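You operate a simulated robot arm through the tools that you are given. There is no shell and no other tool. Be economical: measure what you need, move in short steps, check, and stop when the job is done.

Carry out the task below with a simulated two-armed robot. There is one attempt and no reset: what you move stays moved.

TASK
Put the blue pad from the top shelf of the stock rack on the middle shelf of the stock rack. Fetch the carton of nuts and set it on the bottom shelf of the stock rack. Put the red pipe cap on the top of the grey hood away on the shelf under the blue-backed bench. Put three of the orange nozzles from the top of the grey hood on the top of the steel cabinet. Turn the air bar width knob to 200 mm. Put the 10 white filter cartridge from the deck of the rinse tank on the silver steel panel there and the 25 white filter cartridge on the top of the wash bench. Take the seam roller and put it on the shelf of the wash bench. Close the wash drawer. Open the steel cabinet door, fetch the blue seal and set it on the upper shelf of the steel cabinet and shut the door again. Do these in any order. Set down upright: carton of nuts, orange nozzle.

Only the result counts: the job must be done as asked and must still hold three seconds after the hand-in. Knocking over, shifting, dropping, spilling or breaking anything else fails it. A push-on lid holds only when it is set on centred and level and pressed home; a screw cap is set on level and turned clockwise until tight.

THE ROBOT
Two 7-joint arms with two-finger parallel grippers on one trunk, on a base that drives. Base frame: it is fixed to the floor where the robot stands at the start and does not move with it; the origin is under the middle of the robot, x ahead of it, y to its left, z up. Units: mm, rad, N and s.
The left shoulder is at the start at [60, 143, 818], the right one opposite. With the tool pointing down near the work surface each hand reaches from about 300 to 720 mm from the robot's upright axis, wherever it stands, measured 20 degrees to its own side. Places, roughly: air bar width knob [-7000, 5500, 600]; blue pad (7x10x3 cm) [700, 0, 1200]; blue seal (4x4x2 cm) [-7500, 5000, 1000]; bottom shelf of the stock rack [700, 400, 100]; middle shelf of the stock rack [700, 400, 700]; orange nozzle (4x3x6 cm) [-7000, 5300, 1000]; red pipe cap (4x4x4 cm) [-6800, 5200, 1000]; seam roller (6x18x4 cm) [-3900, -200, 800]; shelf of the wash bench [-4000, -200, 300]; shelf under the blue-backed bench [-2200, 1400, 400]; steel cabinet door [-8000, 3200, 400]; steel panel [-6500, 250, 1000]; top of the steel cabinet [-7900, 3400, 700]; top of the wash bench [-4000, -200, 800]; upper shelf of the steel cabinet [-7900, 3200, 400]; wash drawer [-4300, 1800, 700]; white filter cartridge [-6500, 0, 1000]. Payload 1.57 kg a hand.
The TCP of each hand is the grasp point between the finger pads, 30 mm short of the fingertips. In the tool frame z runs along the fingers and y along their closing line. Largest opening 110 mm; finger width 24, thickness 12; the body of the gripper, 48 by 112 mm, starts 78 mm behind the TCP.
Orientation is that of the tool frame in the base frame, as a unit quaternion [w, x, y, z]. With the fingers straight down and closing along the base's y, the tool's x points along the base's -x, its y along +y and its z along -z.

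THE INTERFACE
- The arms move only by the tool play_rows. It takes "left_motion", "right_motion" or both (then of equal length, played together; a hand with none holds still); each is a list of rows, each a list of 7 numbers: the turn, a rotation vector about the base's x, y, z in rad, then the shift along the base's x, y, z in mm, then the gripper command, from -1 (shut) to 1 (fully open), values between in proportion. In form: [[wx, wy, wz, tx, ty, tz, hand], ...]. A call has 1 to 20 rows; each row is the pose to reach, as a shift and turn from the pose commanded when the call began. Each row takes 0.2 s and may step no farther than 50 mm and 0.15 rad from the row before; otherwise, or with a gripper value out of range, the whole call is refused. A pose out of reach is approached as far as the arm can. The call stops where the force on the tool passes 40 N (or 10 N more than at its start, if that is more) or the arm is blocked; 0.2 s more then pass. The fingers move at their own pace (about 45 mm/s each) and stop on an object; they squeeze with about 37 N. The grip force told is the motor's: it shows also when the fingers shut on nothing. Time passes only in rows, and 0.2 s behind the last, so rows that repeat a pose let the fingers close. The reply holds the time, the measured pose of the TCP, the force on the tool along the base axes, the opening and the grip force, in the units named above and with some noise, with the torque about the TCP (base axes, N m) and any sound that the robot's microphone picked up.
- Cameras (640 x 400 px; columns grow to the right, rows downward): "scene" is now at [67.6, 12.2, 1442.2]; the picture's right is [0.15, -0.99, 0.00], its down [-0.66, -0.10, -0.75] and it looks along [0.74, 0.11, -0.66] (base axes); focal length 292 px, centre (320, 200). "left" rides on the left gripper at [70, -16, -141] in its tool frame; the picture's right is [0.23, 0.97, 0.00], its down [-0.86, 0.20, -0.48] and it looks along [-0.47, 0.11, 0.88] (tool axes); focal length 222 px, centre (320, 200). "right" rides on the right gripper at [70, 16, -141] in its tool frame; the picture's right is [-0.23, 0.97, 0.00], its down [-0.85, -0.20, -0.48] and it looks along [-0.47, -0.11, 0.88] (tool axes); focal length 222 px, centre (320, 200).
- capture(camera): a new picture of that camera. No time passes.
- raise_lower(by): slides the trunk up (or, below 0, down) by that many mm; the arms and the scene camera ride with it, the base frame stays. It gives what a move gives, with no picture.
- drive_base(legs): drives the robot by 1 to 6 legs, each [ahead, left, turn to the left] in mm, mm and rad, along the robot's own axes; the way and the turn of a leg run together, so that a leg with both is an arc; at most 1500 mm and 3.142 rad a leg. The arms and the cameras ride along, it lands a little off, and it stops where it bumps. It gives what a move gives.
- pan_tilt(pan, tilt): turns the head with the scene camera to pan (to the left, within 1.501 rad either way) and tilt (down, from -0.506 to 1.204), counted from straight ahead of the robot. It gives what a move gives.
- pixel_to_xyz(camera, pixels): there is no depth. For up to 12 entries [column, row, z] of the newest picture of that camera ("zoom" is the newest enlarged one), the place [x, y] in the base frame at which the ray of that pixel passes the height z, good to about 2 mm, but the place of the scene camera against the robot may be out by one fixed shift of up to 18 mm in any direction. No time passes.
- inspect(camera, box): a new picture of the part [left, top, right, bottom] of that camera's present view, enlarged. No time passes.
- job_done(): hands the job in; it is judged then, once.

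Go step by step. Measure first, check grasps and placings, and put right what went wrong. The budget is 378 turns and 340 pictures, counting those below and the enlarged ones. Unless the task says otherwise, let go and move clear before handing in, and close with one line.

The tools are called after "Call:" as a command line: name --argument value ..., lists and objects as JSON in quotes. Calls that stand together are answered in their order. play_rows: Moves the arms, as the interface text tells. Its arguments: {"type":"object","properties":{"left_motion":{"type":"array","items":{"type":"array","items":{"type":"number"}}},"right_motion":{"type":"array","items":{"type":"array","items":{"type":"number"}}}},"required":[]} The other tools are called the same way: raise_lower (by) slides the trunk up or down; drive_base (legs) drives the base; pan_tilt (pan, tilt) turns the head that bears the scene camera; capture (camera) takes a picture; pixel_to_xyz (camera, pixels) gives the place at which the rays of pixels pass given heights; inspect (camera, box) takes an enlarged picture of a part of a camera's view; job_done () hands the job in.

At the start:

```text
time: 0.0
left_tcp_pos: [334.3, 317.8, 999.3]
left_tcp_rot: [-0.001, 0.001, 1.0, 0.0]
left_ft_force: [0.7, -0.4, -0.5]
left_moment: [0.01, -0.01, -0.01]
left_finger_gap: 110.0
left_gripper_force: 0.0
right_tcp_pos: [390.1, -9.6, 1000.5]
right_tcp_rot: [0.0, 0.0, 1.0, -0.001]
right_ft_force: [-0.2, -0.5, -0.3]
right_moment: [0.0, -0.02, 0.0]
right_finger_gap: 109.9
right_gripper_force: 0.1
trunk travel left (down, up): [-417.0, 173.0]
robot x, y, heading: [-2.7, -0.9, -0.001]
head pan, tilt: [0.147, 0.724]
```

scene: 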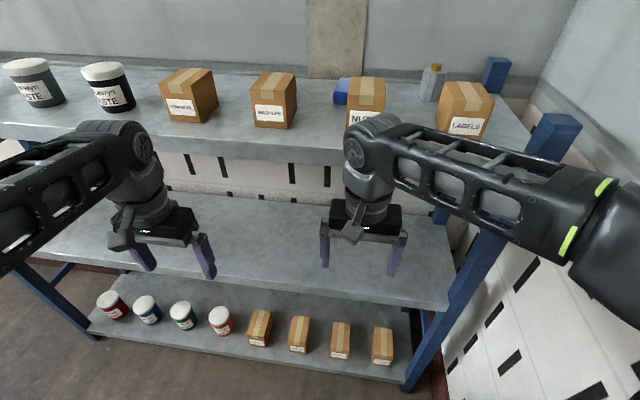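
right: 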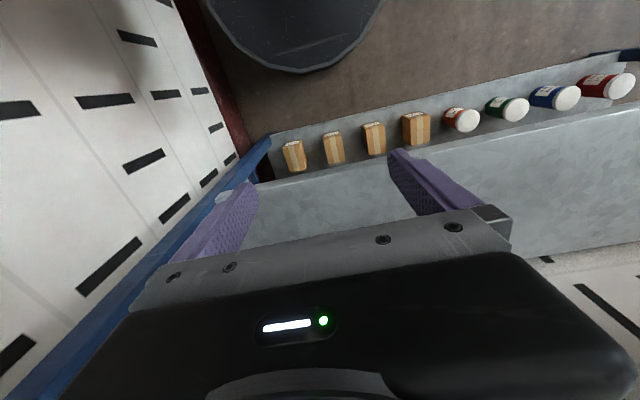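
left: 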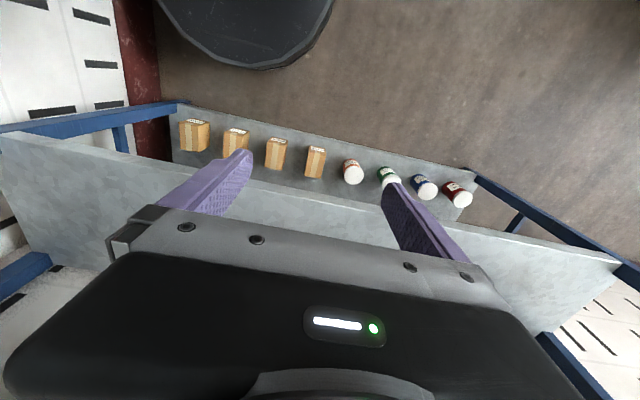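

The scene shows the stock rack with a carton labelled "NU.." at (366,100) and the blue pad behind it at (341,92). I'll enlarge to measure.

Call:
inspect --camera "scene" --box '[240, 40, 520, 215]'

Call:
inspect --camera "scene" --box '[80, 260, 440, 400]'

```text
2.29 times, centred on (380, 128) of scene
```

zoom: 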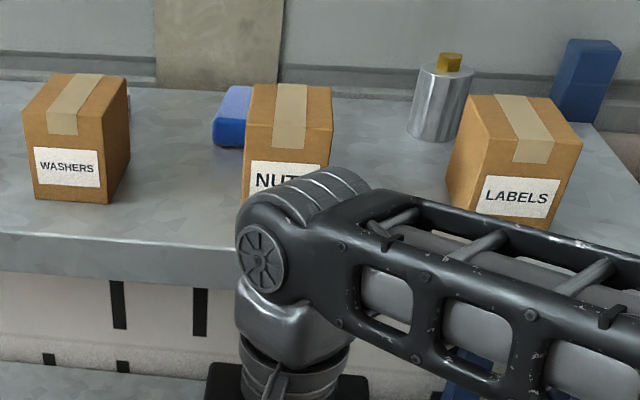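

```text
1.78 times, centred on (260, 330) of scene
```

zoom: 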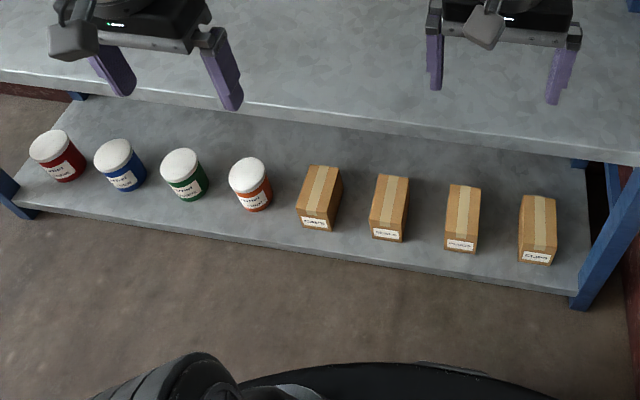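

The nuts carton and pad are found; now measuring shelf edges with candidate heights.

Call:
pixel_to_xyz --camera "scene" --pixels '[[300, 148, 1100], [300, 148, 1150], [300, 148, 1050], [300, 293, 751], [250, 282, 751], [250, 357, 100], [250, 357, 150], [340, 103, 1100], [340, 103, 1150], [300, 161, 1100]]'

Call:
inspect --camera "scene" --box '[240, 300, 400, 400]'

Call:
pan_tilt --pan -0.3 --tilt 0.5

Call:
capture --camera "scene"

```text
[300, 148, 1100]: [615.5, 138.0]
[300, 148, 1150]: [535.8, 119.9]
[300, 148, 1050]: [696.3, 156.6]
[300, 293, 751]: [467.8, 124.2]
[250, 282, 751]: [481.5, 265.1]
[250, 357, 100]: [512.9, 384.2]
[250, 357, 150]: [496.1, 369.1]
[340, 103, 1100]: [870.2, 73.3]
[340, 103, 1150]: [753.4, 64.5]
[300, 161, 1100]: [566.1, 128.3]
```

```text
4.00 times, centred on (320, 350) of scene
```

zoom: 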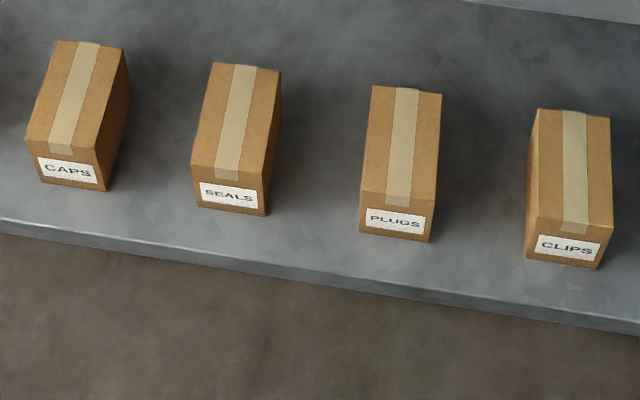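

```text
time: 0.9
left_tcp_pos: [335.0, 316.7, 1000.3]
left_tcp_rot: [0.0, 0.0, 1.0, 0.0]
left_ft_force: [-0.3, -0.5, -0.7]
left_moment: [-0.03, 0.01, 0.02]
left_finger_gap: 109.7
left_gripper_force: 0.0
right_tcp_pos: [389.6, -10.5, 999.9]
right_tcp_rot: [0.0, 0.001, 1.0, -0.001]
right_ft_force: [0.7, 0.5, 0.0]
right_moment: [0.01, 0.02, 0.0]
right_finger_gap: 109.8
right_gripper_force: 0.1
trunk travel left (down, up): [-417.0, 173.0]
robot x, y, heading: [3.5, -1.3, 0.002]
head pan, tilt: [-0.3, 0.499]
```

```text
333 pictures are left
```

scene: 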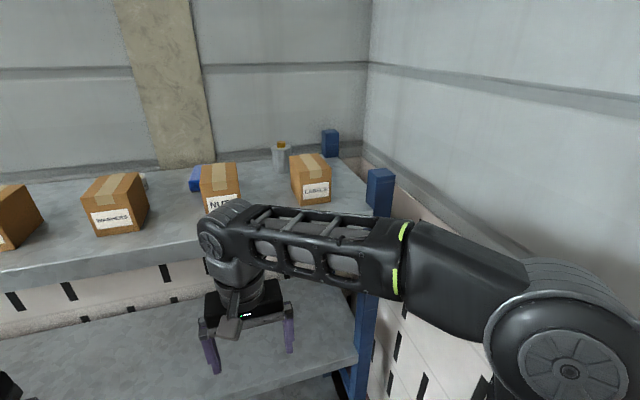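

Top shelf is around z≈1170–1190. I'll raise the trunk fully and look again.

Call:
raise_lower --by 173

Call:
pan_tilt --pan 0.0 --tilt 0.75

Call:
capture --camera "scene"

Call:
capture --camera "right"

Call:
capture --camera "left"

```text
time: 2.8
left_tcp_pos: [335.1, 317.5, 1172.9]
left_tcp_rot: [0.0, -0.001, 1.0, 0.0]
left_ft_force: [-0.5, -1.1, 0.3]
left_moment: [0.0, 0.01, 0.03]
left_finger_gap: 109.9
left_gripper_force: 0.1
right_tcp_pos: [390.0, -9.9, 1171.5]
right_tcp_rot: [0.0, 0.0, 1.0, -0.001]
right_ft_force: [-0.5, 0.5, 0.1]
right_moment: [0.03, -0.01, 0.02]
right_finger_gap: 110.1
right_gripper_force: 0.1
trunk travel left (down, up): [-590.0, 0.0]
robot x, y, heading: [1.4, -3.6, -0.0]
head pan, tilt: [-0.3, 0.499]
```

```text
time: 3.6
left_tcp_pos: [333.7, 317.7, 1173.3]
left_tcp_rot: [0.0, 0.0, 1.0, 0.0]
left_ft_force: [-0.7, -0.3, 0.8]
left_moment: [0.01, 0.0, -0.03]
left_finger_gap: 110.0
left_gripper_force: 0.0
right_tcp_pos: [390.3, -10.6, 1173.5]
right_tcp_rot: [0.0, -0.001, 1.0, 0.0]
right_ft_force: [-0.7, 0.0, 0.0]
right_moment: [-0.04, -0.01, -0.02]
right_finger_gap: 110.0
right_gripper_force: 0.0
trunk travel left (down, up): [-590.0, 0.0]
robot x, y, heading: [0.2, -4.3, -0.004]
head pan, tilt: [0.0, 0.75]
```

```text
332 pictures are left
```

scene: 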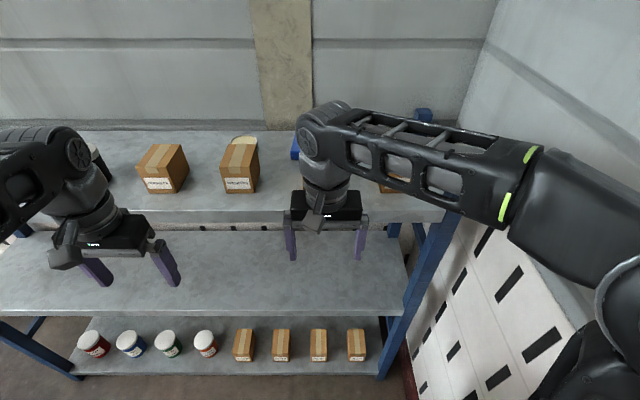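

```text
331 pictures are left
```

right: 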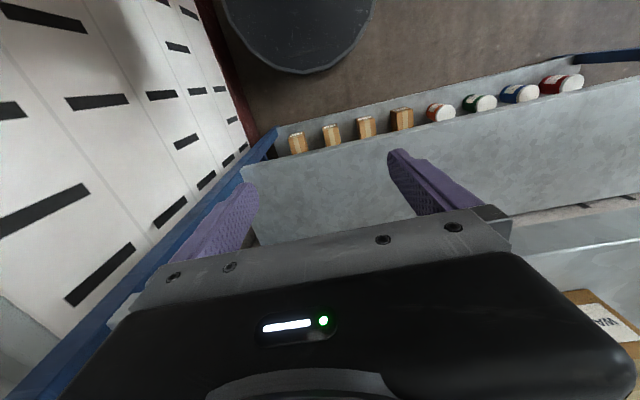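

```text
330 pictures are left
```

left: 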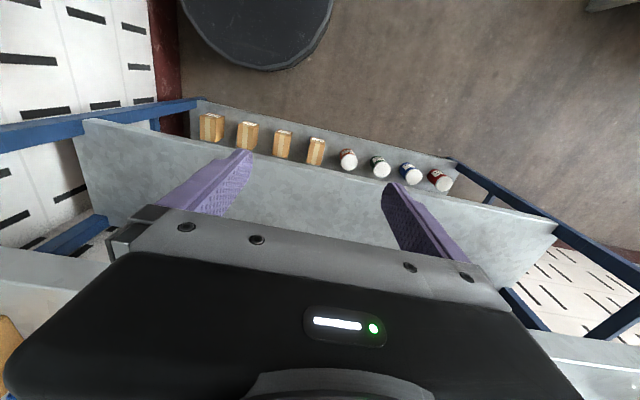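

The right arm occludes the nuts and pad; I'll move it right and up.

Call:
play_rows --right_motion '[[0, 0, 0, 0, -40, 20, 1], [0, 0, 0, 0, -80, 50, 1], [0, 0, 0, 0, -120, 80, 1], [0, 0, 0, 0, -160, 110, 1], [0, 0, 0, 0, -200, 140, 1], [0, 0, 0, 0, -240, 160, 1]]'

Call:
capture --camera "scene"

Call:
inspect --camera "scene" --box '[200, 80, 480, 255]'

Call:
capture --camera "right"

```text
time: 5.0
left_tcp_pos: [335.3, 317.3, 1173.1]
left_tcp_rot: [-0.001, 0.0, 1.0, 0.0]
left_ft_force: [0.7, -0.3, 0.1]
left_moment: [0.02, -0.02, 0.01]
left_finger_gap: 110.1
left_gripper_force: 0.0
right_tcp_pos: [410.0, -197.7, 1191.3]
right_tcp_rot: [0.001, -0.001, 1.0, 0.0]
right_ft_force: [0.3, 0.4, -0.3]
right_moment: [0.0, 0.0, 0.0]
right_finger_gap: 109.9
right_gripper_force: 0.2
right hand out of reach, approached as far as the arm can: row 1, 2, 3, 4, 5, 6
trunk travel left (down, up): [-590.0, 0.0]
robot x, y, heading: [0.2, -1.5, 0.001]
head pan, tilt: [0.0, 0.75]
```

```text
329 pictures are left
```

scene: 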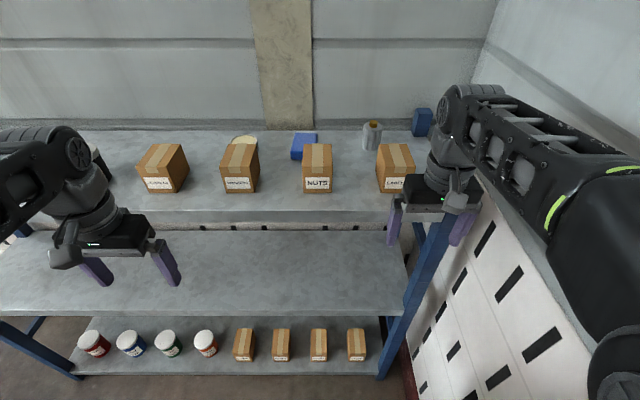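

```text
2.29 times, centred on (340, 168) of scene
```

zoom: 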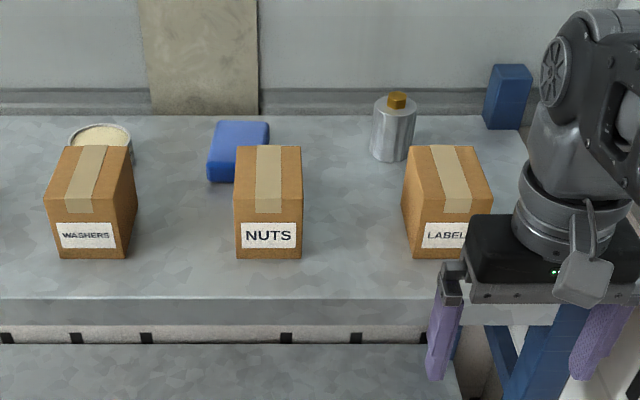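

```text
327 pictures are left
```

right: 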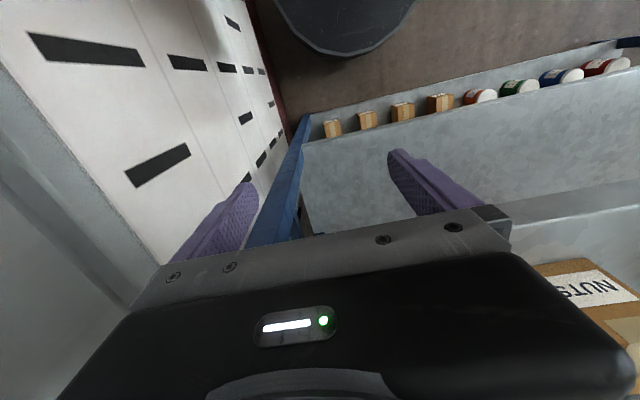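

The full-up reach tops out near z 1190 with the tool down, so I'll approach horizontally. Measuring the shelf height by comparing views.

Call:
pixel_to_xyz --camera "scene" --pixels '[[300, 211, 1100], [300, 211, 1150], [300, 211, 1200], [318, 193, 1100], [318, 193, 1150], [318, 193, 1200], [318, 144, 1250], [318, 144, 1300], [318, 314, 751], [318, 375, 150]]'

Call:
inspect --camera "scene" --box '[260, 120, 400, 208]'

```text
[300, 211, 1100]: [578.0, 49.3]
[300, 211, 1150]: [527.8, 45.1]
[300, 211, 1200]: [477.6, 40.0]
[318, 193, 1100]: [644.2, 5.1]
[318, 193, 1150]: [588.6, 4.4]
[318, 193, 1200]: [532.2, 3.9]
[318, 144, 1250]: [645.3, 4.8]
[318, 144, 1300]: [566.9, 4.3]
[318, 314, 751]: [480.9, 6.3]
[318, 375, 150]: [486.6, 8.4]
```

```text
4.55 times, centred on (330, 164) of scene
```

zoom: 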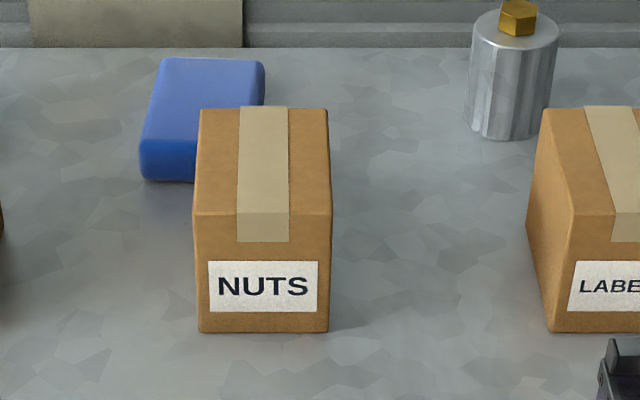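

Carton "NUTS" is about 64 mm wide at (318,168). I'll measure gaps on the bottom shelf and the carton/pad footprints.

Call:
pixel_to_xyz --camera "scene" --pixels '[[78, 375, 130], [381, 376, 130], [95, 357, 130], [207, 357, 130], [234, 359, 130], [252, 360, 130], [273, 360, 130], [289, 360, 130], [312, 360, 130], [327, 360, 130], [348, 360, 130], [365, 360, 130]]'

Call:
pixel_to_xyz --camera "zoom" --pixels '[[198, 332, 1170], [330, 332, 1170], [198, 332, 1190], [330, 332, 1190], [140, 181, 1170], [140, 181, 1190], [192, 214, 1260], [333, 214, 1260], [200, 108, 1260], [328, 108, 1260], [160, 60, 1210], [262, 62, 1210]]'

Call:
inspect --camera "scene" --box '[60, 300, 240, 400]'

```text
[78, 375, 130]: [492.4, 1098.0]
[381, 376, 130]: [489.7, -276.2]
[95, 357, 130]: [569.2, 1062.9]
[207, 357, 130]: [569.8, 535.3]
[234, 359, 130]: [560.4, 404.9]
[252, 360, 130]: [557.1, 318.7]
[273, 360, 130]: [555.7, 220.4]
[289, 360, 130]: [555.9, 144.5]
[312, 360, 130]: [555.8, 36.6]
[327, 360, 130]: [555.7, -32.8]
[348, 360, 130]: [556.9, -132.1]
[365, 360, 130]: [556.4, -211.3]
```

```text
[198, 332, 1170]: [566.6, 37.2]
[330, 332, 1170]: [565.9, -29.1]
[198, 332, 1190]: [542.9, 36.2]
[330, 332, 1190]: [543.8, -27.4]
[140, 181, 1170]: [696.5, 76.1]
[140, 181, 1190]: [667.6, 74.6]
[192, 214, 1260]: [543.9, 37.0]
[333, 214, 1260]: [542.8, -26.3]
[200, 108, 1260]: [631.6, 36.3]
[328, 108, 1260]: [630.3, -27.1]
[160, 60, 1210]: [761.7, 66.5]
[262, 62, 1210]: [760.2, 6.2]
```

```text
3.56 times, centred on (150, 350) of scene
```

zoom: 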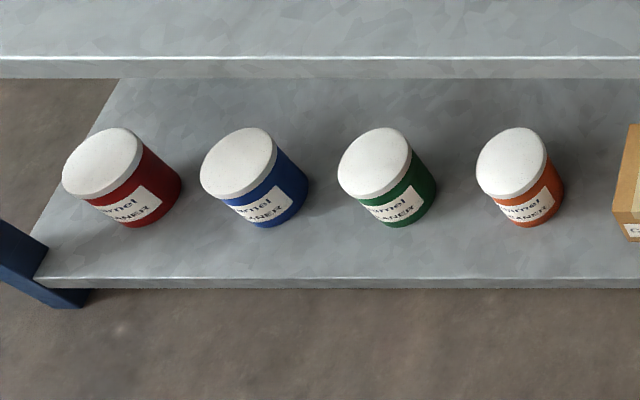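

Bottom-shelf gap between SEALS and PLUGS is centred at y≈90. Now I calibrate the scene camera against the visible right fingertips (TCP [410,-198,1191]).

Call:
inspect --camera "scene" --box '[370, 180, 490, 255]'

Call:
inspect --camera "scene" --box '[70, 215, 190, 290]'

```text
5.33 times, centred on (430, 218) of scene
```

zoom: 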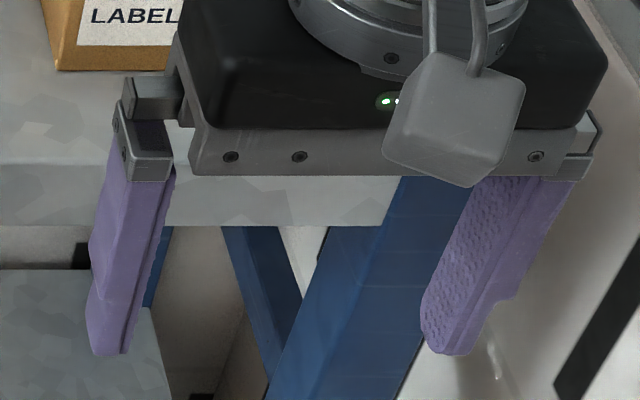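

```text
5.33 times, centred on (130, 252) of scene
```

zoom: 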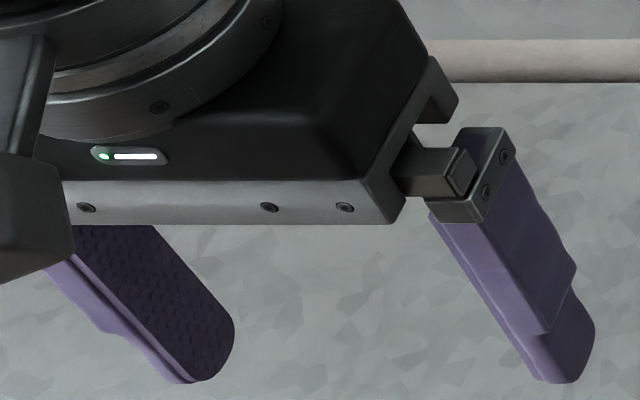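

Call:
pixel_to_xyz --camera "zoom" --pixels '[[195, 382, 1143], [540, 380, 1143], [210, 378, 1143], [567, 383, 1143]]'

```text
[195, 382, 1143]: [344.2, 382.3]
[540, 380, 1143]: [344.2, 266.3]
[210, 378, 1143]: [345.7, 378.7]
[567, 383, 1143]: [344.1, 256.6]
```

Call:
inspect --camera "scene" --box '[370, 180, 490, 255]'

Call:
pixel_to_xyz --camera "zoom" --pixels '[[122, 356, 1161], [95, 350, 1161], [438, 354, 1161], [462, 356, 1161]]'

```text
5.33 times, centred on (430, 218) of scene
```

zoom: 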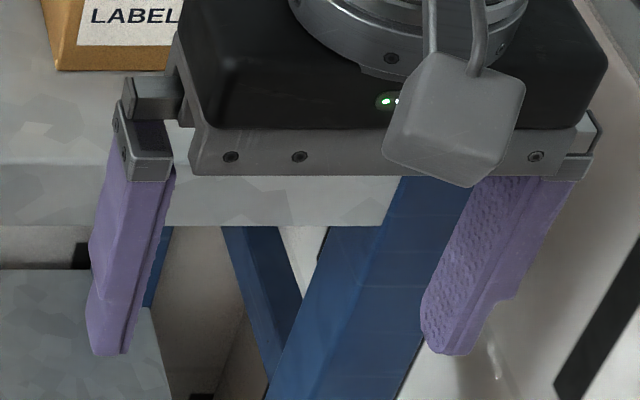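

```text
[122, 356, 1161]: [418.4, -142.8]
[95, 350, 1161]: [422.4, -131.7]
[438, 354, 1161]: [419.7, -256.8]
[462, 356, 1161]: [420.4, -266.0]
```

Calibration: scene-camera x reads ~20 too far, y ~+2; top shelf z≈1190, carton front x≈520, y≈2. Now I pitch the right hand forward near the carton.

Call:
play_rows --right_motion '[[0, -0.14, 0, -10, 25, 5, 1], [0, -0.28, 0, -20, 50, 10, 1], [0, -0.42, 0, -25, 75, 20, 1], [0, -0.56, 0, -25, 100, 25, 1], [0, -0.7, 0, -20, 125, 30, 1], [0, -0.84, 0, -10, 150, 35, 1], [0, -0.98, 0, 0, 175, 40, 1], [0, -1.12, 0, 5, 190, 45, 1], [0, -1.25, 0, 10, 200, 50, 1], [0, -1.25, 0, 10, 200, 50, 1]]'

Call:
capture --camera "scene"

Call:
capture --camera "right"

```text
time: 6.3
left_tcp_pos: [334.8, 317.9, 1172.5]
left_tcp_rot: [0.0, 0.0, 1.0, -0.001]
left_ft_force: [-0.5, -0.1, 0.5]
left_moment: [0.03, 0.01, 0.0]
left_finger_gap: 109.9
left_gripper_force: 0.2
right_tcp_pos: [392.4, -60.0, 1198.7]
right_tcp_rot: [0.279, 0.004, 0.955, 0.105]
right_ft_force: [0.4, 0.4, -0.6]
right_moment: [0.01, 0.01, 0.0]
right_finger_gap: 109.7
right_gripper_force: 0.1
trunk travel left (down, up): [-590.0, 0.0]
robot x, y, heading: [0.8, -0.3, 0.0]
head pan, tilt: [0.0, 0.75]
stopped in row 6 (right hand): the arm was blocked; the commanded pose is now the measured one
```

```text
321 pictures are left
```

scene: 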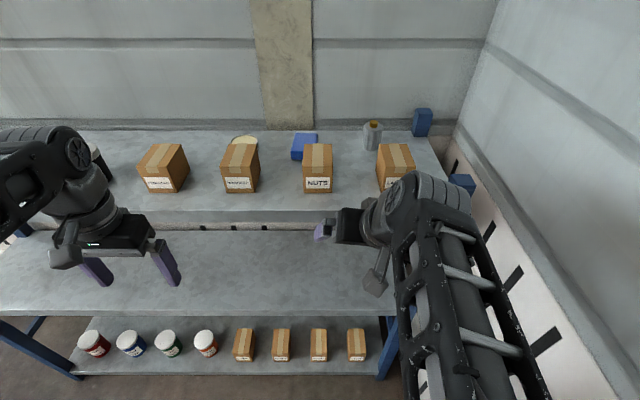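

```text
320 pictures are left
```

right: 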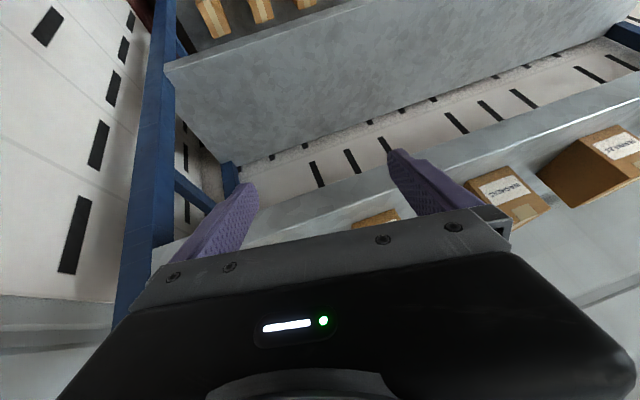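

The arm was blocked while folded tightly; I'll drive back 250 mm for more room and then pitch the hand further.

Call:
drive_base --legs '[[-250, 0, 0]]'

Call:
play_rows --right_motion '[[0, -0.08, 0, 30, 10, 10, 1], [0, -0.16, 0, 60, 20, 20, 1], [0, -0.24, 0, 90, 30, 30, 1], [0, -0.32, 0, 120, 40, 40, 1], [0, -0.4, 0, 140, 50, 40, 1], [0, -0.48, 0, 150, 60, 40, 1], [0, -0.55, 0, 160, 62, 40, 1]]'

```text
time: 8.1
left_tcp_pos: [81.2, 316.4, 1172.1]
left_tcp_rot: [0.0, 0.001, 1.0, 0.0]
left_ft_force: [-0.6, 0.9, -0.4]
left_moment: [0.0, -0.03, 0.01]
left_finger_gap: 109.9
left_gripper_force: 0.1
right_tcp_pos: [138.5, -60.9, 1199.8]
right_tcp_rot: [0.28, 0.005, 0.954, 0.105]
right_ft_force: [-0.5, 0.3, -0.4]
right_moment: [0.02, -0.02, -0.02]
right_finger_gap: 109.7
right_gripper_force: 0.0
trunk travel left (down, up): [-590.0, 0.0]
robot x, y, heading: [-255.5, -1.3, -0.009]
head pan, tilt: [0.0, 0.75]
```

```text
time: 9.7
left_tcp_pos: [81.0, 316.7, 1173.5]
left_tcp_rot: [0.0, 0.0, 1.0, -0.001]
left_ft_force: [0.3, 0.6, 0.3]
left_moment: [-0.02, 0.03, 0.01]
left_finger_gap: 110.3
left_gripper_force: 0.1
right_tcp_pos: [300.7, 0.3, 1240.6]
right_tcp_rot: [0.528, -0.022, 0.843, 0.102]
right_ft_force: [-0.9, -0.4, -0.5]
right_moment: [0.0, -0.01, 0.03]
right_finger_gap: 109.8
right_gripper_force: 0.0
trunk travel left (down, up): [-590.0, 0.0]
robot x, y, heading: [-252.5, 3.7, -0.002]
head pan, tilt: [0.0, 0.75]
```

Reached. Now correct the leftover yaw/roll and move up in front of the carton.

Call:
play_rows --right_motion '[[-0.05, -0.045, -0.055, 30, 0, 5, 1], [-0.1, -0.09, -0.11, 60, 2, 5, 1], [-0.14, -0.13, -0.155, 90, 2, 5, 1], [-0.14, -0.13, -0.155, 120, 2, 5, 1], [-0.14, -0.13, -0.155, 140, 2, 5, 1]]'

Call:
capture --camera "right"

Call:
pan_tilt --pan 0.0 --tilt 0.45

Call:
capture --camera "scene"

```text
time: 10.9
left_tcp_pos: [81.3, 316.2, 1172.4]
left_tcp_rot: [0.0, 0.001, 1.0, 0.0]
left_ft_force: [-0.4, 0.6, -0.4]
left_moment: [0.02, 0.0, 0.0]
left_finger_gap: 110.0
left_gripper_force: 0.1
right_tcp_pos: [438.7, 5.7, 1244.8]
right_tcp_rot: [0.584, 0.0, 0.812, 0.0]
right_ft_force: [0.4, -0.5, 0.4]
right_moment: [-0.01, 0.03, -0.01]
right_finger_gap: 110.1
right_gripper_force: 0.1
trunk travel left (down, up): [-590.0, 0.0]
robot x, y, heading: [-252.9, 0.6, -0.005]
head pan, tilt: [0.0, 0.75]
```

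```text
319 pictures are left
```

right: 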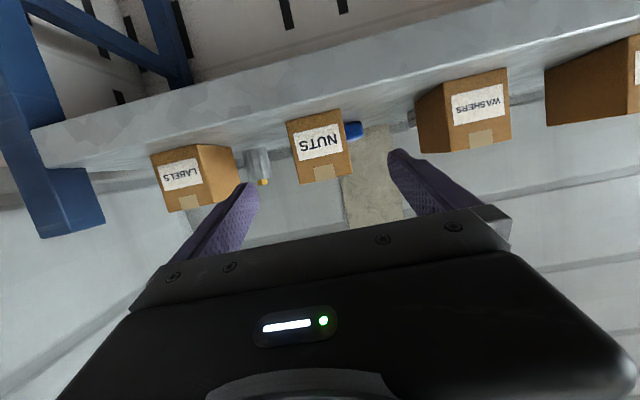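

```text
time: 11.7
left_tcp_pos: [81.7, 316.5, 1172.5]
left_tcp_rot: [0.0, 0.001, 1.0, 0.0]
left_ft_force: [-0.7, 0.0, -0.2]
left_moment: [-0.02, -0.01, -0.01]
left_finger_gap: 110.0
left_gripper_force: 0.0
right_tcp_pos: [438.9, 5.5, 1245.2]
right_tcp_rot: [0.584, -0.001, 0.812, 0.0]
right_ft_force: [-0.6, -0.1, -0.1]
right_moment: [0.02, 0.04, -0.02]
right_finger_gap: 110.1
right_gripper_force: 0.0
trunk travel left (down, up): [-590.0, 0.0]
robot x, y, heading: [-254.0, -1.0, -0.003]
head pan, tilt: [0.0, 0.45]
```

```text
318 pictures are left
```

scene: 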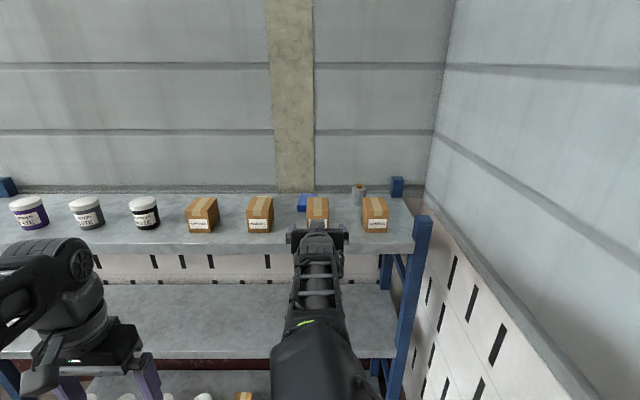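

Hand camera sees the carton front face; bottom corners (287,122),(341,109), top (300,183),(352,172). I'll ray them at several heights.

Call:
pixel_to_xyz --camera "right" --pixels '[[287, 122, 1180], [287, 122, 1190], [287, 122, 1200], [341, 109, 1190], [300, 184, 1250], [300, 184, 1265], [300, 184, 1280], [353, 175, 1265], [200, 119, 1190], [200, 119, 1180], [200, 119, 1170]]'

Call:
inspect --camera "right" --box '[240, 90, 400, 190]'

```text
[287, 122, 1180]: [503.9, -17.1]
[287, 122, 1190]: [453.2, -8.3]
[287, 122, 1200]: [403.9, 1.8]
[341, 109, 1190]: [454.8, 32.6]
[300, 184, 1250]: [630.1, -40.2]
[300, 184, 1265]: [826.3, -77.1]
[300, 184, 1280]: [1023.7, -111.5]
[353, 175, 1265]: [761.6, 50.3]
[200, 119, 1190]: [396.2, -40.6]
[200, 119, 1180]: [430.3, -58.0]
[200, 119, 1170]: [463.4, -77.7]
```

```text
4.00 times, centred on (320, 140) of right
```

zoom: 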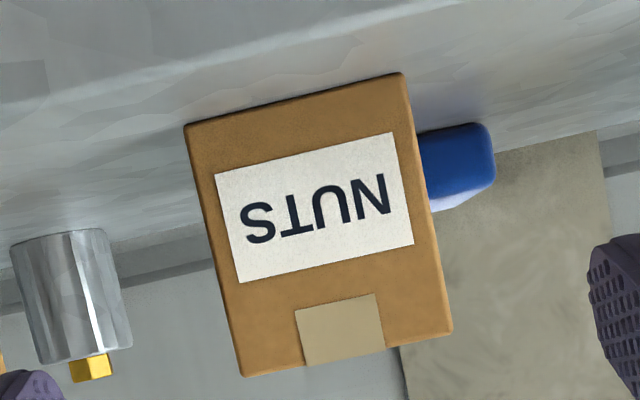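

Carton centre y≈7, front x≈536, z 1173–1243. Move in with open fingers.

Call:
play_rows --right_motion '[[0, 0, 0, 30, 2, -15, 1], [0, 0, 0, 60, 2, -30, 1], [0, 0, 0, 90, 2, -30, 1], [0, 0, 0, 112, 2, -30, 1]]'

Call:
capture --camera "right"

```text
time: 12.7
left_tcp_pos: [83.1, 316.0, 1172.0]
left_tcp_rot: [0.0, 0.002, 1.0, 0.0]
left_ft_force: [-0.5, -0.5, 0.3]
left_moment: [0.02, 0.02, -0.01]
left_finger_gap: 110.0
left_gripper_force: 0.0
right_tcp_pos: [549.7, 8.7, 1211.9]
right_tcp_rot: [0.584, -0.001, 0.812, 0.0]
right_ft_force: [0.0, 0.5, 0.4]
right_moment: [0.0, 0.0, 0.0]
right_finger_gap: 110.2
right_gripper_force: 0.0
trunk travel left (down, up): [-590.0, 0.0]
robot x, y, heading: [-257.3, -2.4, -0.001]
head pan, tilt: [0.0, 0.45]
```

```text
316 pictures are left
```

right: 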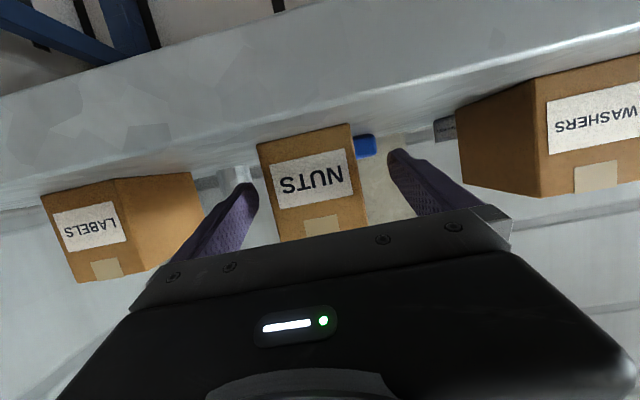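

The fingers straddle the carton (front ≈539). Close and lift.

Call:
play_rows --right_motion '[[0, 0, 0, 0, 0, 0, -1], [0, 0, 0, 0, 0, 0, -1], [0, 0, 0, 0, 0, 0, -1], [0, 0, 0, 0, 0, 0, -1], [0, 0, 0, 0, 0, 0, -1]]'

Call:
play_rows --right_motion '[[0, 0, 0, 0, 0, 10, -1], [0, 0, 0, 0, 0, 20, -1], [0, 0, 0, 0, 0, 30, -1]]'

Call:
capture --camera "right"

```text
time: 13.9
left_tcp_pos: [82.0, 317.0, 1172.4]
left_tcp_rot: [0.0, 0.001, 1.0, 0.0]
left_ft_force: [0.6, 0.3, -0.2]
left_moment: [-0.03, -0.01, 0.01]
left_finger_gap: 110.1
left_gripper_force: 0.1
right_tcp_pos: [548.9, 8.0, 1213.7]
right_tcp_rot: [0.584, 0.001, 0.812, -0.002]
right_ft_force: [-1.0, -0.4, 0.6]
right_moment: [-0.05, 0.01, -0.08]
right_finger_gap: 64.7
right_gripper_force: 34.9
trunk travel left (down, up): [-590.0, 0.0]
robot x, y, heading: [-250.6, -1.5, -0.0]
head pan, tilt: [0.0, 0.45]
```

```text
time: 14.7
left_tcp_pos: [82.1, 317.1, 1172.8]
left_tcp_rot: [0.0, 0.001, 1.0, 0.0]
left_ft_force: [-0.1, 0.8, 0.0]
left_moment: [-0.01, 0.03, 0.04]
left_finger_gap: 109.9
left_gripper_force: 0.1
right_tcp_pos: [550.7, 5.2, 1242.9]
right_tcp_rot: [0.584, 0.0, 0.811, -0.001]
right_ft_force: [1.3, 0.5, -2.0]
right_moment: [-0.03, 0.08, -0.03]
right_finger_gap: 64.6
right_gripper_force: 37.3
trunk travel left (down, up): [-590.0, 0.0]
robot x, y, heading: [-253.1, -1.5, -0.001]
head pan, tilt: [0.0, 0.45]
```

```text
315 pictures are left
```

right: 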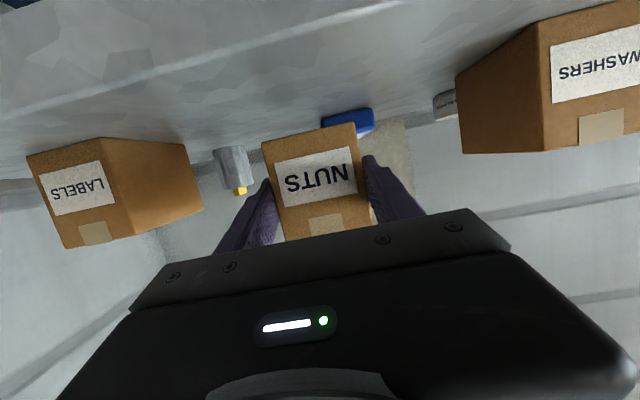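

Carton is held (gap 64.6). Drive back, lower the trunk and view the bottom shelf.

Call:
drive_base --legs '[[-330, 0, 0]]'

Call:
raise_lower --by -590

Call:
pan_tilt --pan 0.0 --tilt 0.6

Call:
capture --camera "scene"

Call:
capture --camera "right"

```text
time: 15.9
left_tcp_pos: [4.2, 317.0, 1172.8]
left_tcp_rot: [0.001, 0.002, 1.0, -0.001]
left_ft_force: [-0.7, -0.9, 0.1]
left_moment: [0.0, -0.07, 0.0]
left_finger_gap: 110.0
left_gripper_force: 0.1
right_tcp_pos: [473.7, 3.9, 1241.5]
right_tcp_rot: [0.584, 0.0, 0.812, -0.001]
right_ft_force: [-0.6, 0.0, -2.0]
right_moment: [0.04, 0.09, 0.01]
right_finger_gap: 64.5
right_gripper_force: 36.9
trunk travel left (down, up): [-590.0, 0.0]
robot x, y, heading: [-330.0, -0.8, -0.005]
head pan, tilt: [0.0, 0.45]
stopped in leg 1: the robot was blocked; the commanded pose is now the measured one
```

```text
refused: -590 is not a number from -400 to 400
```

```text
time: 16.6
left_tcp_pos: [8.1, 316.8, 1171.4]
left_tcp_rot: [0.0, 0.002, 1.0, 0.0]
left_ft_force: [0.1, -0.9, -0.8]
left_moment: [-0.04, 0.0, -0.02]
left_finger_gap: 110.1
left_gripper_force: 0.1
right_tcp_pos: [476.3, 2.9, 1240.5]
right_tcp_rot: [0.583, 0.0, 0.813, -0.001]
right_ft_force: [0.5, 0.1, -2.1]
right_moment: [0.03, 0.1, 0.01]
right_finger_gap: 64.8
right_gripper_force: 36.5
trunk travel left (down, up): [-590.0, 0.0]
robot x, y, heading: [-326.5, 0.3, -0.005]
head pan, tilt: [0.0, 0.6]
```

```text
314 pictures are left
```

scene: 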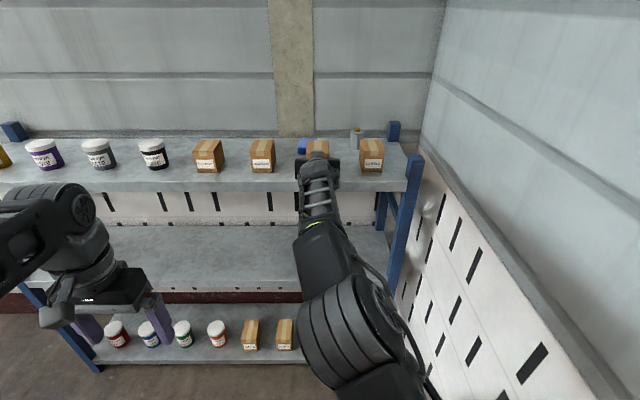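

```text
313 pictures are left
```

right: 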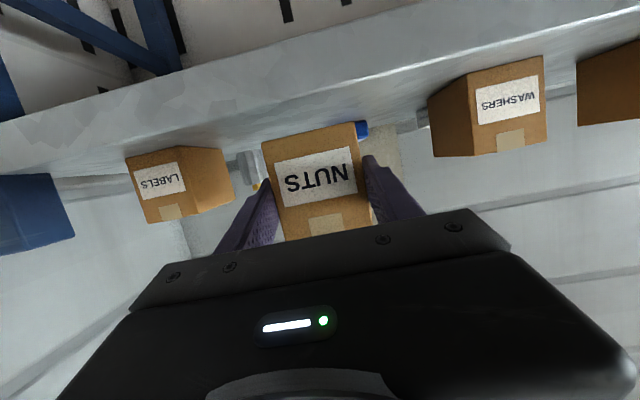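

The base bumped something behind at x≈-330. I'll look around to left and right.

Call:
pan_tilt --pan 1.5 --tilt 0.5

Call:
capture --camera "scene"

Call:
pan_tilt --pan -1.5 --tilt 0.5

Call:
capture --camera "scene"

Call:
capture --camera "left"

```text
time: 18.2
left_tcp_pos: [8.6, 316.1, 1172.1]
left_tcp_rot: [-0.001, 0.001, 1.0, 0.0]
left_ft_force: [-1.2, -0.4, 0.1]
left_moment: [0.01, 0.01, 0.03]
left_finger_gap: 109.9
left_gripper_force: 0.0
right_tcp_pos: [476.2, 3.1, 1240.5]
right_tcp_rot: [0.583, 0.001, 0.812, -0.002]
right_ft_force: [0.4, -0.3, -2.8]
right_moment: [-0.01, 0.06, 0.02]
right_finger_gap: 64.6
right_gripper_force: 37.0
trunk travel left (down, up): [-590.0, 0.0]
robot x, y, heading: [-324.4, -0.8, 0.0]
head pan, tilt: [1.499, 0.499]
```

```text
312 pictures are left
```

scene: 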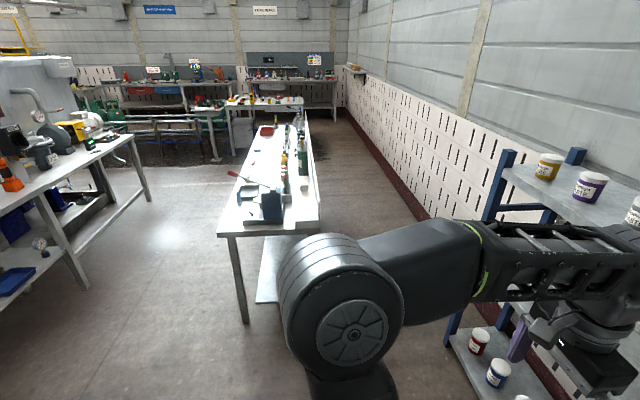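

```text
time: 20.8
left_tcp_pos: [8.5, 317.1, 1170.8]
left_tcp_rot: [-0.001, 0.002, 1.0, 0.0]
left_ft_force: [1.1, -0.9, -0.1]
left_moment: [0.0, 0.03, 0.01]
left_finger_gap: 110.1
left_gripper_force: 0.1
right_tcp_pos: [477.5, 4.7, 1240.5]
right_tcp_rot: [0.584, 0.0, 0.812, -0.001]
right_ft_force: [0.4, 0.7, -1.4]
right_moment: [0.0, 0.1, -0.01]
right_finger_gap: 64.9
right_gripper_force: 37.0
trunk travel left (down, up): [-590.0, 0.0]
robot x, y, heading: [-332.1, 3.7, -0.002]
head pan, tilt: [-1.499, 0.499]
```

```text
311 pictures are left
```

scene: 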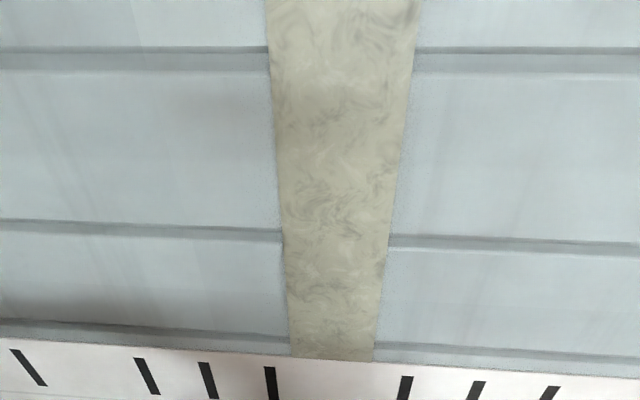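

```text
310 pictures are left
```

left: 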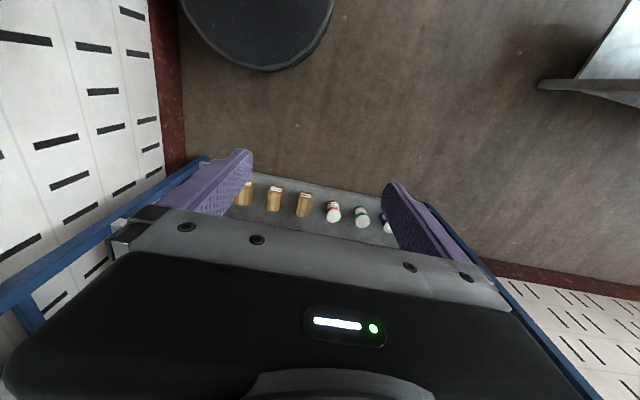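

I'll retract the arm so the carton clears the shelf, then lower the trunk.

Call:
drive_base --legs '[[20, 0, 0]]'

Call:
play_rows --right_motion '[[0, 0, 0, -40, 0, 0, -1], [0, 0, 0, -80, 0, 0, -1], [0, 0, 0, -120, 0, 0, -1], [0, 0, 0, -150, 0, 0, -1], [0, 0, 0, -170, 0, 0, -1]]'

Call:
pan_tilt --pan 0.0 --tilt 0.6

Call:
capture --camera "scene"

```text
time: 21.6
left_tcp_pos: [28.3, 315.8, 1171.5]
left_tcp_rot: [0.0, 0.002, 1.0, 0.0]
left_ft_force: [0.2, 1.0, -0.6]
left_moment: [0.05, 0.01, -0.03]
left_finger_gap: 110.2
left_gripper_force: 0.0
right_tcp_pos: [496.8, 3.4, 1239.4]
right_tcp_rot: [0.583, 0.0, 0.813, -0.001]
right_ft_force: [-0.1, -0.3, -1.5]
right_moment: [-0.02, 0.03, 0.03]
right_finger_gap: 64.5
right_gripper_force: 37.0
trunk travel left (down, up): [-590.0, 0.0]
robot x, y, heading: [-308.9, 0.2, -0.005]
head pan, tilt: [-1.499, 0.499]
```

```text
time: 22.8
left_tcp_pos: [26.6, 316.2, 1171.9]
left_tcp_rot: [0.0, 0.002, 1.0, 0.0]
left_ft_force: [-0.1, 0.0, 0.0]
left_moment: [-0.02, -0.02, 0.02]
left_finger_gap: 110.0
left_gripper_force: 0.1
right_tcp_pos: [324.1, 3.2, 1240.8]
right_tcp_rot: [0.583, 0.001, 0.812, -0.001]
right_ft_force: [0.6, 0.7, -0.7]
right_moment: [0.01, 0.08, 0.0]
right_finger_gap: 64.7
right_gripper_force: 36.9
trunk travel left (down, up): [-590.0, 0.0]
robot x, y, heading: [-309.9, -1.8, 0.0]
head pan, tilt: [-1.499, 0.499]
```

```text
time: 24.4
left_tcp_pos: [26.6, 316.8, 1172.4]
left_tcp_rot: [-0.001, 0.001, 1.0, -0.001]
left_ft_force: [-0.1, -0.4, -0.6]
left_moment: [-0.02, -0.01, 0.0]
left_finger_gap: 109.9
left_gripper_force: 0.0
right_tcp_pos: [325.7, 4.0, 1240.1]
right_tcp_rot: [0.583, 0.001, 0.812, -0.002]
right_ft_force: [0.6, 0.3, -2.4]
right_moment: [0.04, 0.09, -0.01]
right_finger_gap: 64.5
right_gripper_force: 37.4
trunk travel left (down, up): [-590.0, 0.0]
robot x, y, heading: [-306.8, 1.4, 0.001]
head pan, tilt: [0.0, 0.6]
```

```text
309 pictures are left
```

scene: 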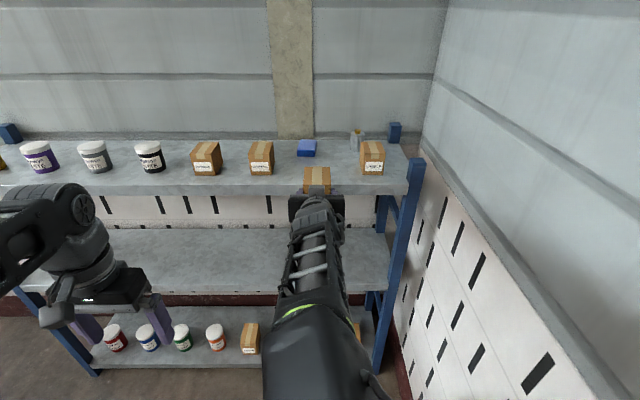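

Carton is clear of the shelf. Lower the trunk.

Call:
raise_lower --by -400

Call:
raise_lower --by -190

Call:
capture --camera "scene"

Call:
capture --camera "right"

```text
time: 28.2
left_tcp_pos: [26.2, 316.1, 771.6]
left_tcp_rot: [-0.001, 0.002, 1.0, 0.0]
left_ft_force: [0.0, -1.4, -0.4]
left_moment: [0.01, 0.01, 0.0]
left_finger_gap: 109.9
left_gripper_force: 0.0
right_tcp_pos: [326.5, 2.8, 841.3]
right_tcp_rot: [0.583, 0.001, 0.812, -0.002]
right_ft_force: [0.3, 0.1, -2.1]
right_moment: [0.0, 0.09, 0.02]
right_finger_gap: 64.5
right_gripper_force: 36.3
trunk travel left (down, up): [-190.0, 400.0]
robot x, y, heading: [-307.1, -0.9, -0.005]
head pan, tilt: [0.0, 0.6]
```

```text
time: 30.3
left_tcp_pos: [27.7, 315.5, 582.0]
left_tcp_rot: [-0.001, 0.002, 1.0, 0.0]
left_ft_force: [-0.2, -1.1, -0.9]
left_moment: [0.03, -0.03, 0.01]
left_finger_gap: 109.9
left_gripper_force: 0.1
right_tcp_pos: [324.8, 3.7, 651.1]
right_tcp_rot: [0.583, 0.001, 0.813, -0.002]
right_ft_force: [0.2, 0.0, -1.5]
right_moment: [-0.01, 0.08, 0.0]
right_finger_gap: 64.8
right_gripper_force: 37.2
trunk travel left (down, up): [0.0, 590.0]
robot x, y, heading: [-310.9, -0.0, -0.009]
head pan, tilt: [0.0, 0.6]
```

```text
308 pictures are left
```

scene: 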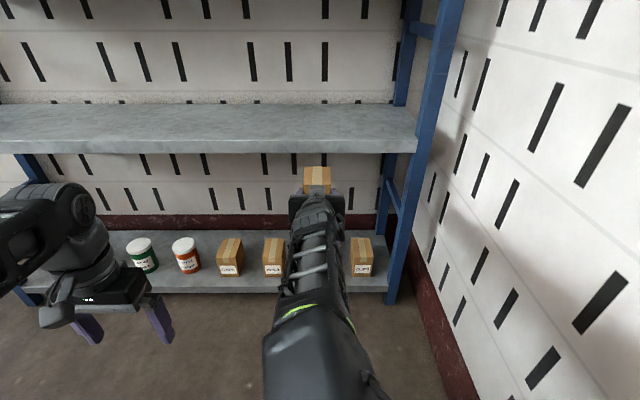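

```text
307 pictures are left
```

right: 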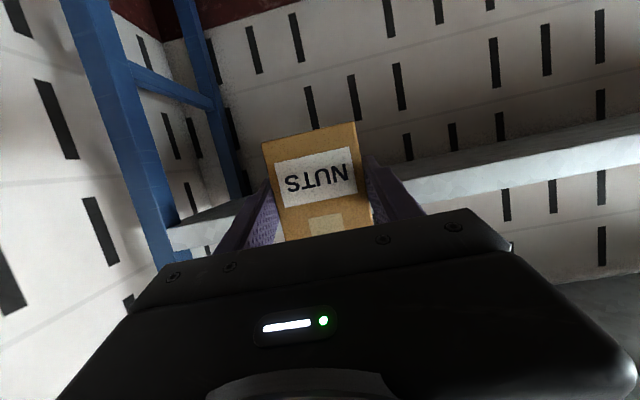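

Now lower the arm to z≈230 and shift left toward y≈90.

Call:
play_rows --right_motion '[[0, 0, 0, 0, 8, -40, -1], [0, 0, 0, 0, 16, -80, -1], [0, 0, 0, 0, 24, -120, -1], [0, 0, 0, 0, 32, -160, -1], [0, 0, 0, 0, 40, -200, -1], [0, 0, 0, 0, 48, -240, -1], [0, 0, 0, 0, 56, -280, -1], [0, 0, 0, 0, 64, -320, -1], [0, 0, 0, 0, 72, -360, -1], [0, 0, 0, 0, 80, -400, -1], [0, 0, 0, 0, 86, -410, -1]]'

Call:
capture --camera "scene"

Call:
capture --camera "right"

```text
time: 32.7
left_tcp_pos: [26.7, 315.7, 582.6]
left_tcp_rot: [-0.001, 0.002, 1.0, 0.0]
left_ft_force: [-0.6, 0.3, -0.4]
left_moment: [-0.02, 0.02, -0.02]
left_finger_gap: 110.0
left_gripper_force: 0.1
right_tcp_pos: [324.7, 89.4, 241.6]
right_tcp_rot: [0.584, 0.002, 0.812, -0.002]
right_ft_force: [1.0, -0.6, -1.8]
right_moment: [0.01, 0.08, 0.02]
right_finger_gap: 64.6
right_gripper_force: 37.1
trunk travel left (down, up): [0.0, 590.0]
robot x, y, heading: [-307.5, 1.9, -0.003]
head pan, tilt: [0.0, 0.6]
```

```text
306 pictures are left
```

scene: 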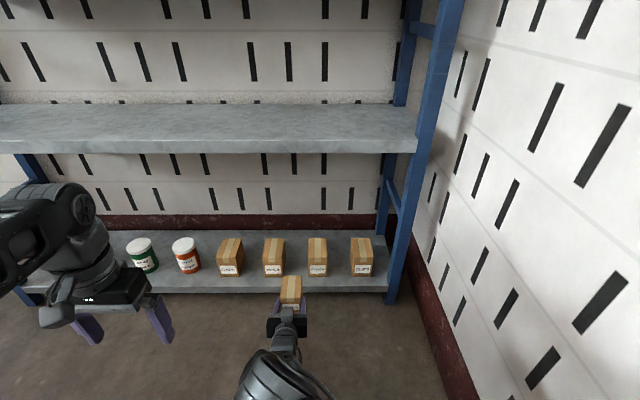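

```text
305 pictures are left
```

right: 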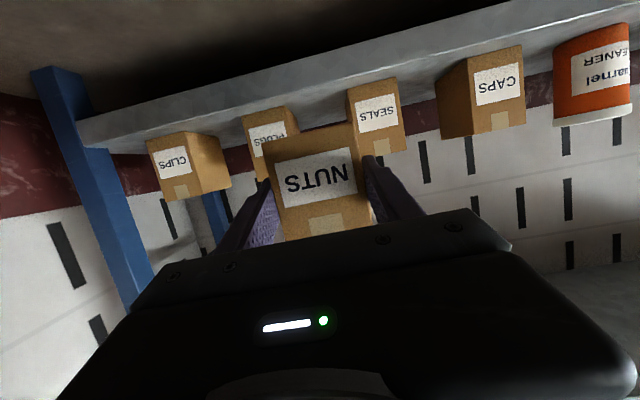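

Call:
inspect --camera "scene" --box '[200, 225, 392, 345]'

Call:
pixel_to_xyz --camera "zoom" --pixels '[[217, 172, 130], [217, 172, 160], [273, 172, 130], [273, 172, 160], [368, 170, 130], [368, 170, 160], [425, 170, 130], [217, 223, 160], [217, 223, 130]]'

Call:
pixel_to_xyz --camera "right" --pixels '[[346, 92, 130], [346, 92, 160], [346, 92, 180], [397, 77, 130], [397, 77, 160], [245, 121, 160], [245, 121, 130], [297, 106, 160], [400, 58, 160], [400, 58, 130]]'

```text
3.33 times, centred on (296, 285) of scene
```

zoom: 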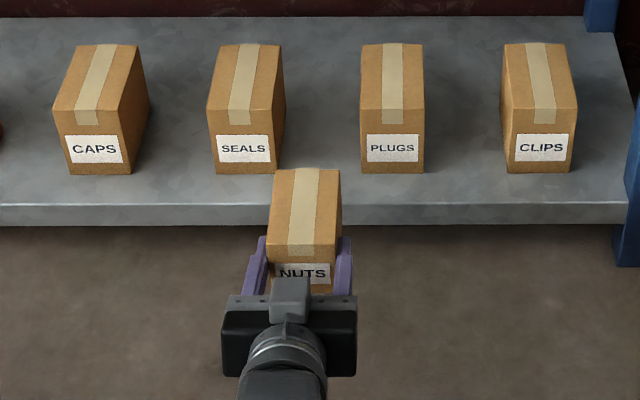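

```text
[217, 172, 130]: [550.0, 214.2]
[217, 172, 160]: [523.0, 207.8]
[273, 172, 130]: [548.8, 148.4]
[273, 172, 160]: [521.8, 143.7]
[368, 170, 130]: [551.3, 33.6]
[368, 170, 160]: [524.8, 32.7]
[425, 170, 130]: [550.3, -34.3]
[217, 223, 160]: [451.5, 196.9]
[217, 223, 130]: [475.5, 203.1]
```

```text
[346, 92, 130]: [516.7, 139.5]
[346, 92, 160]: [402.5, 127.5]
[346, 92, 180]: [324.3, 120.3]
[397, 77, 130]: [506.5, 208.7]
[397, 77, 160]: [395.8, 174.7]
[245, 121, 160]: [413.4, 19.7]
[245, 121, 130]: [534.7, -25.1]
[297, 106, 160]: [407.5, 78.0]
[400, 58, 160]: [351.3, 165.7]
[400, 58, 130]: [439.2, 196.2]
```

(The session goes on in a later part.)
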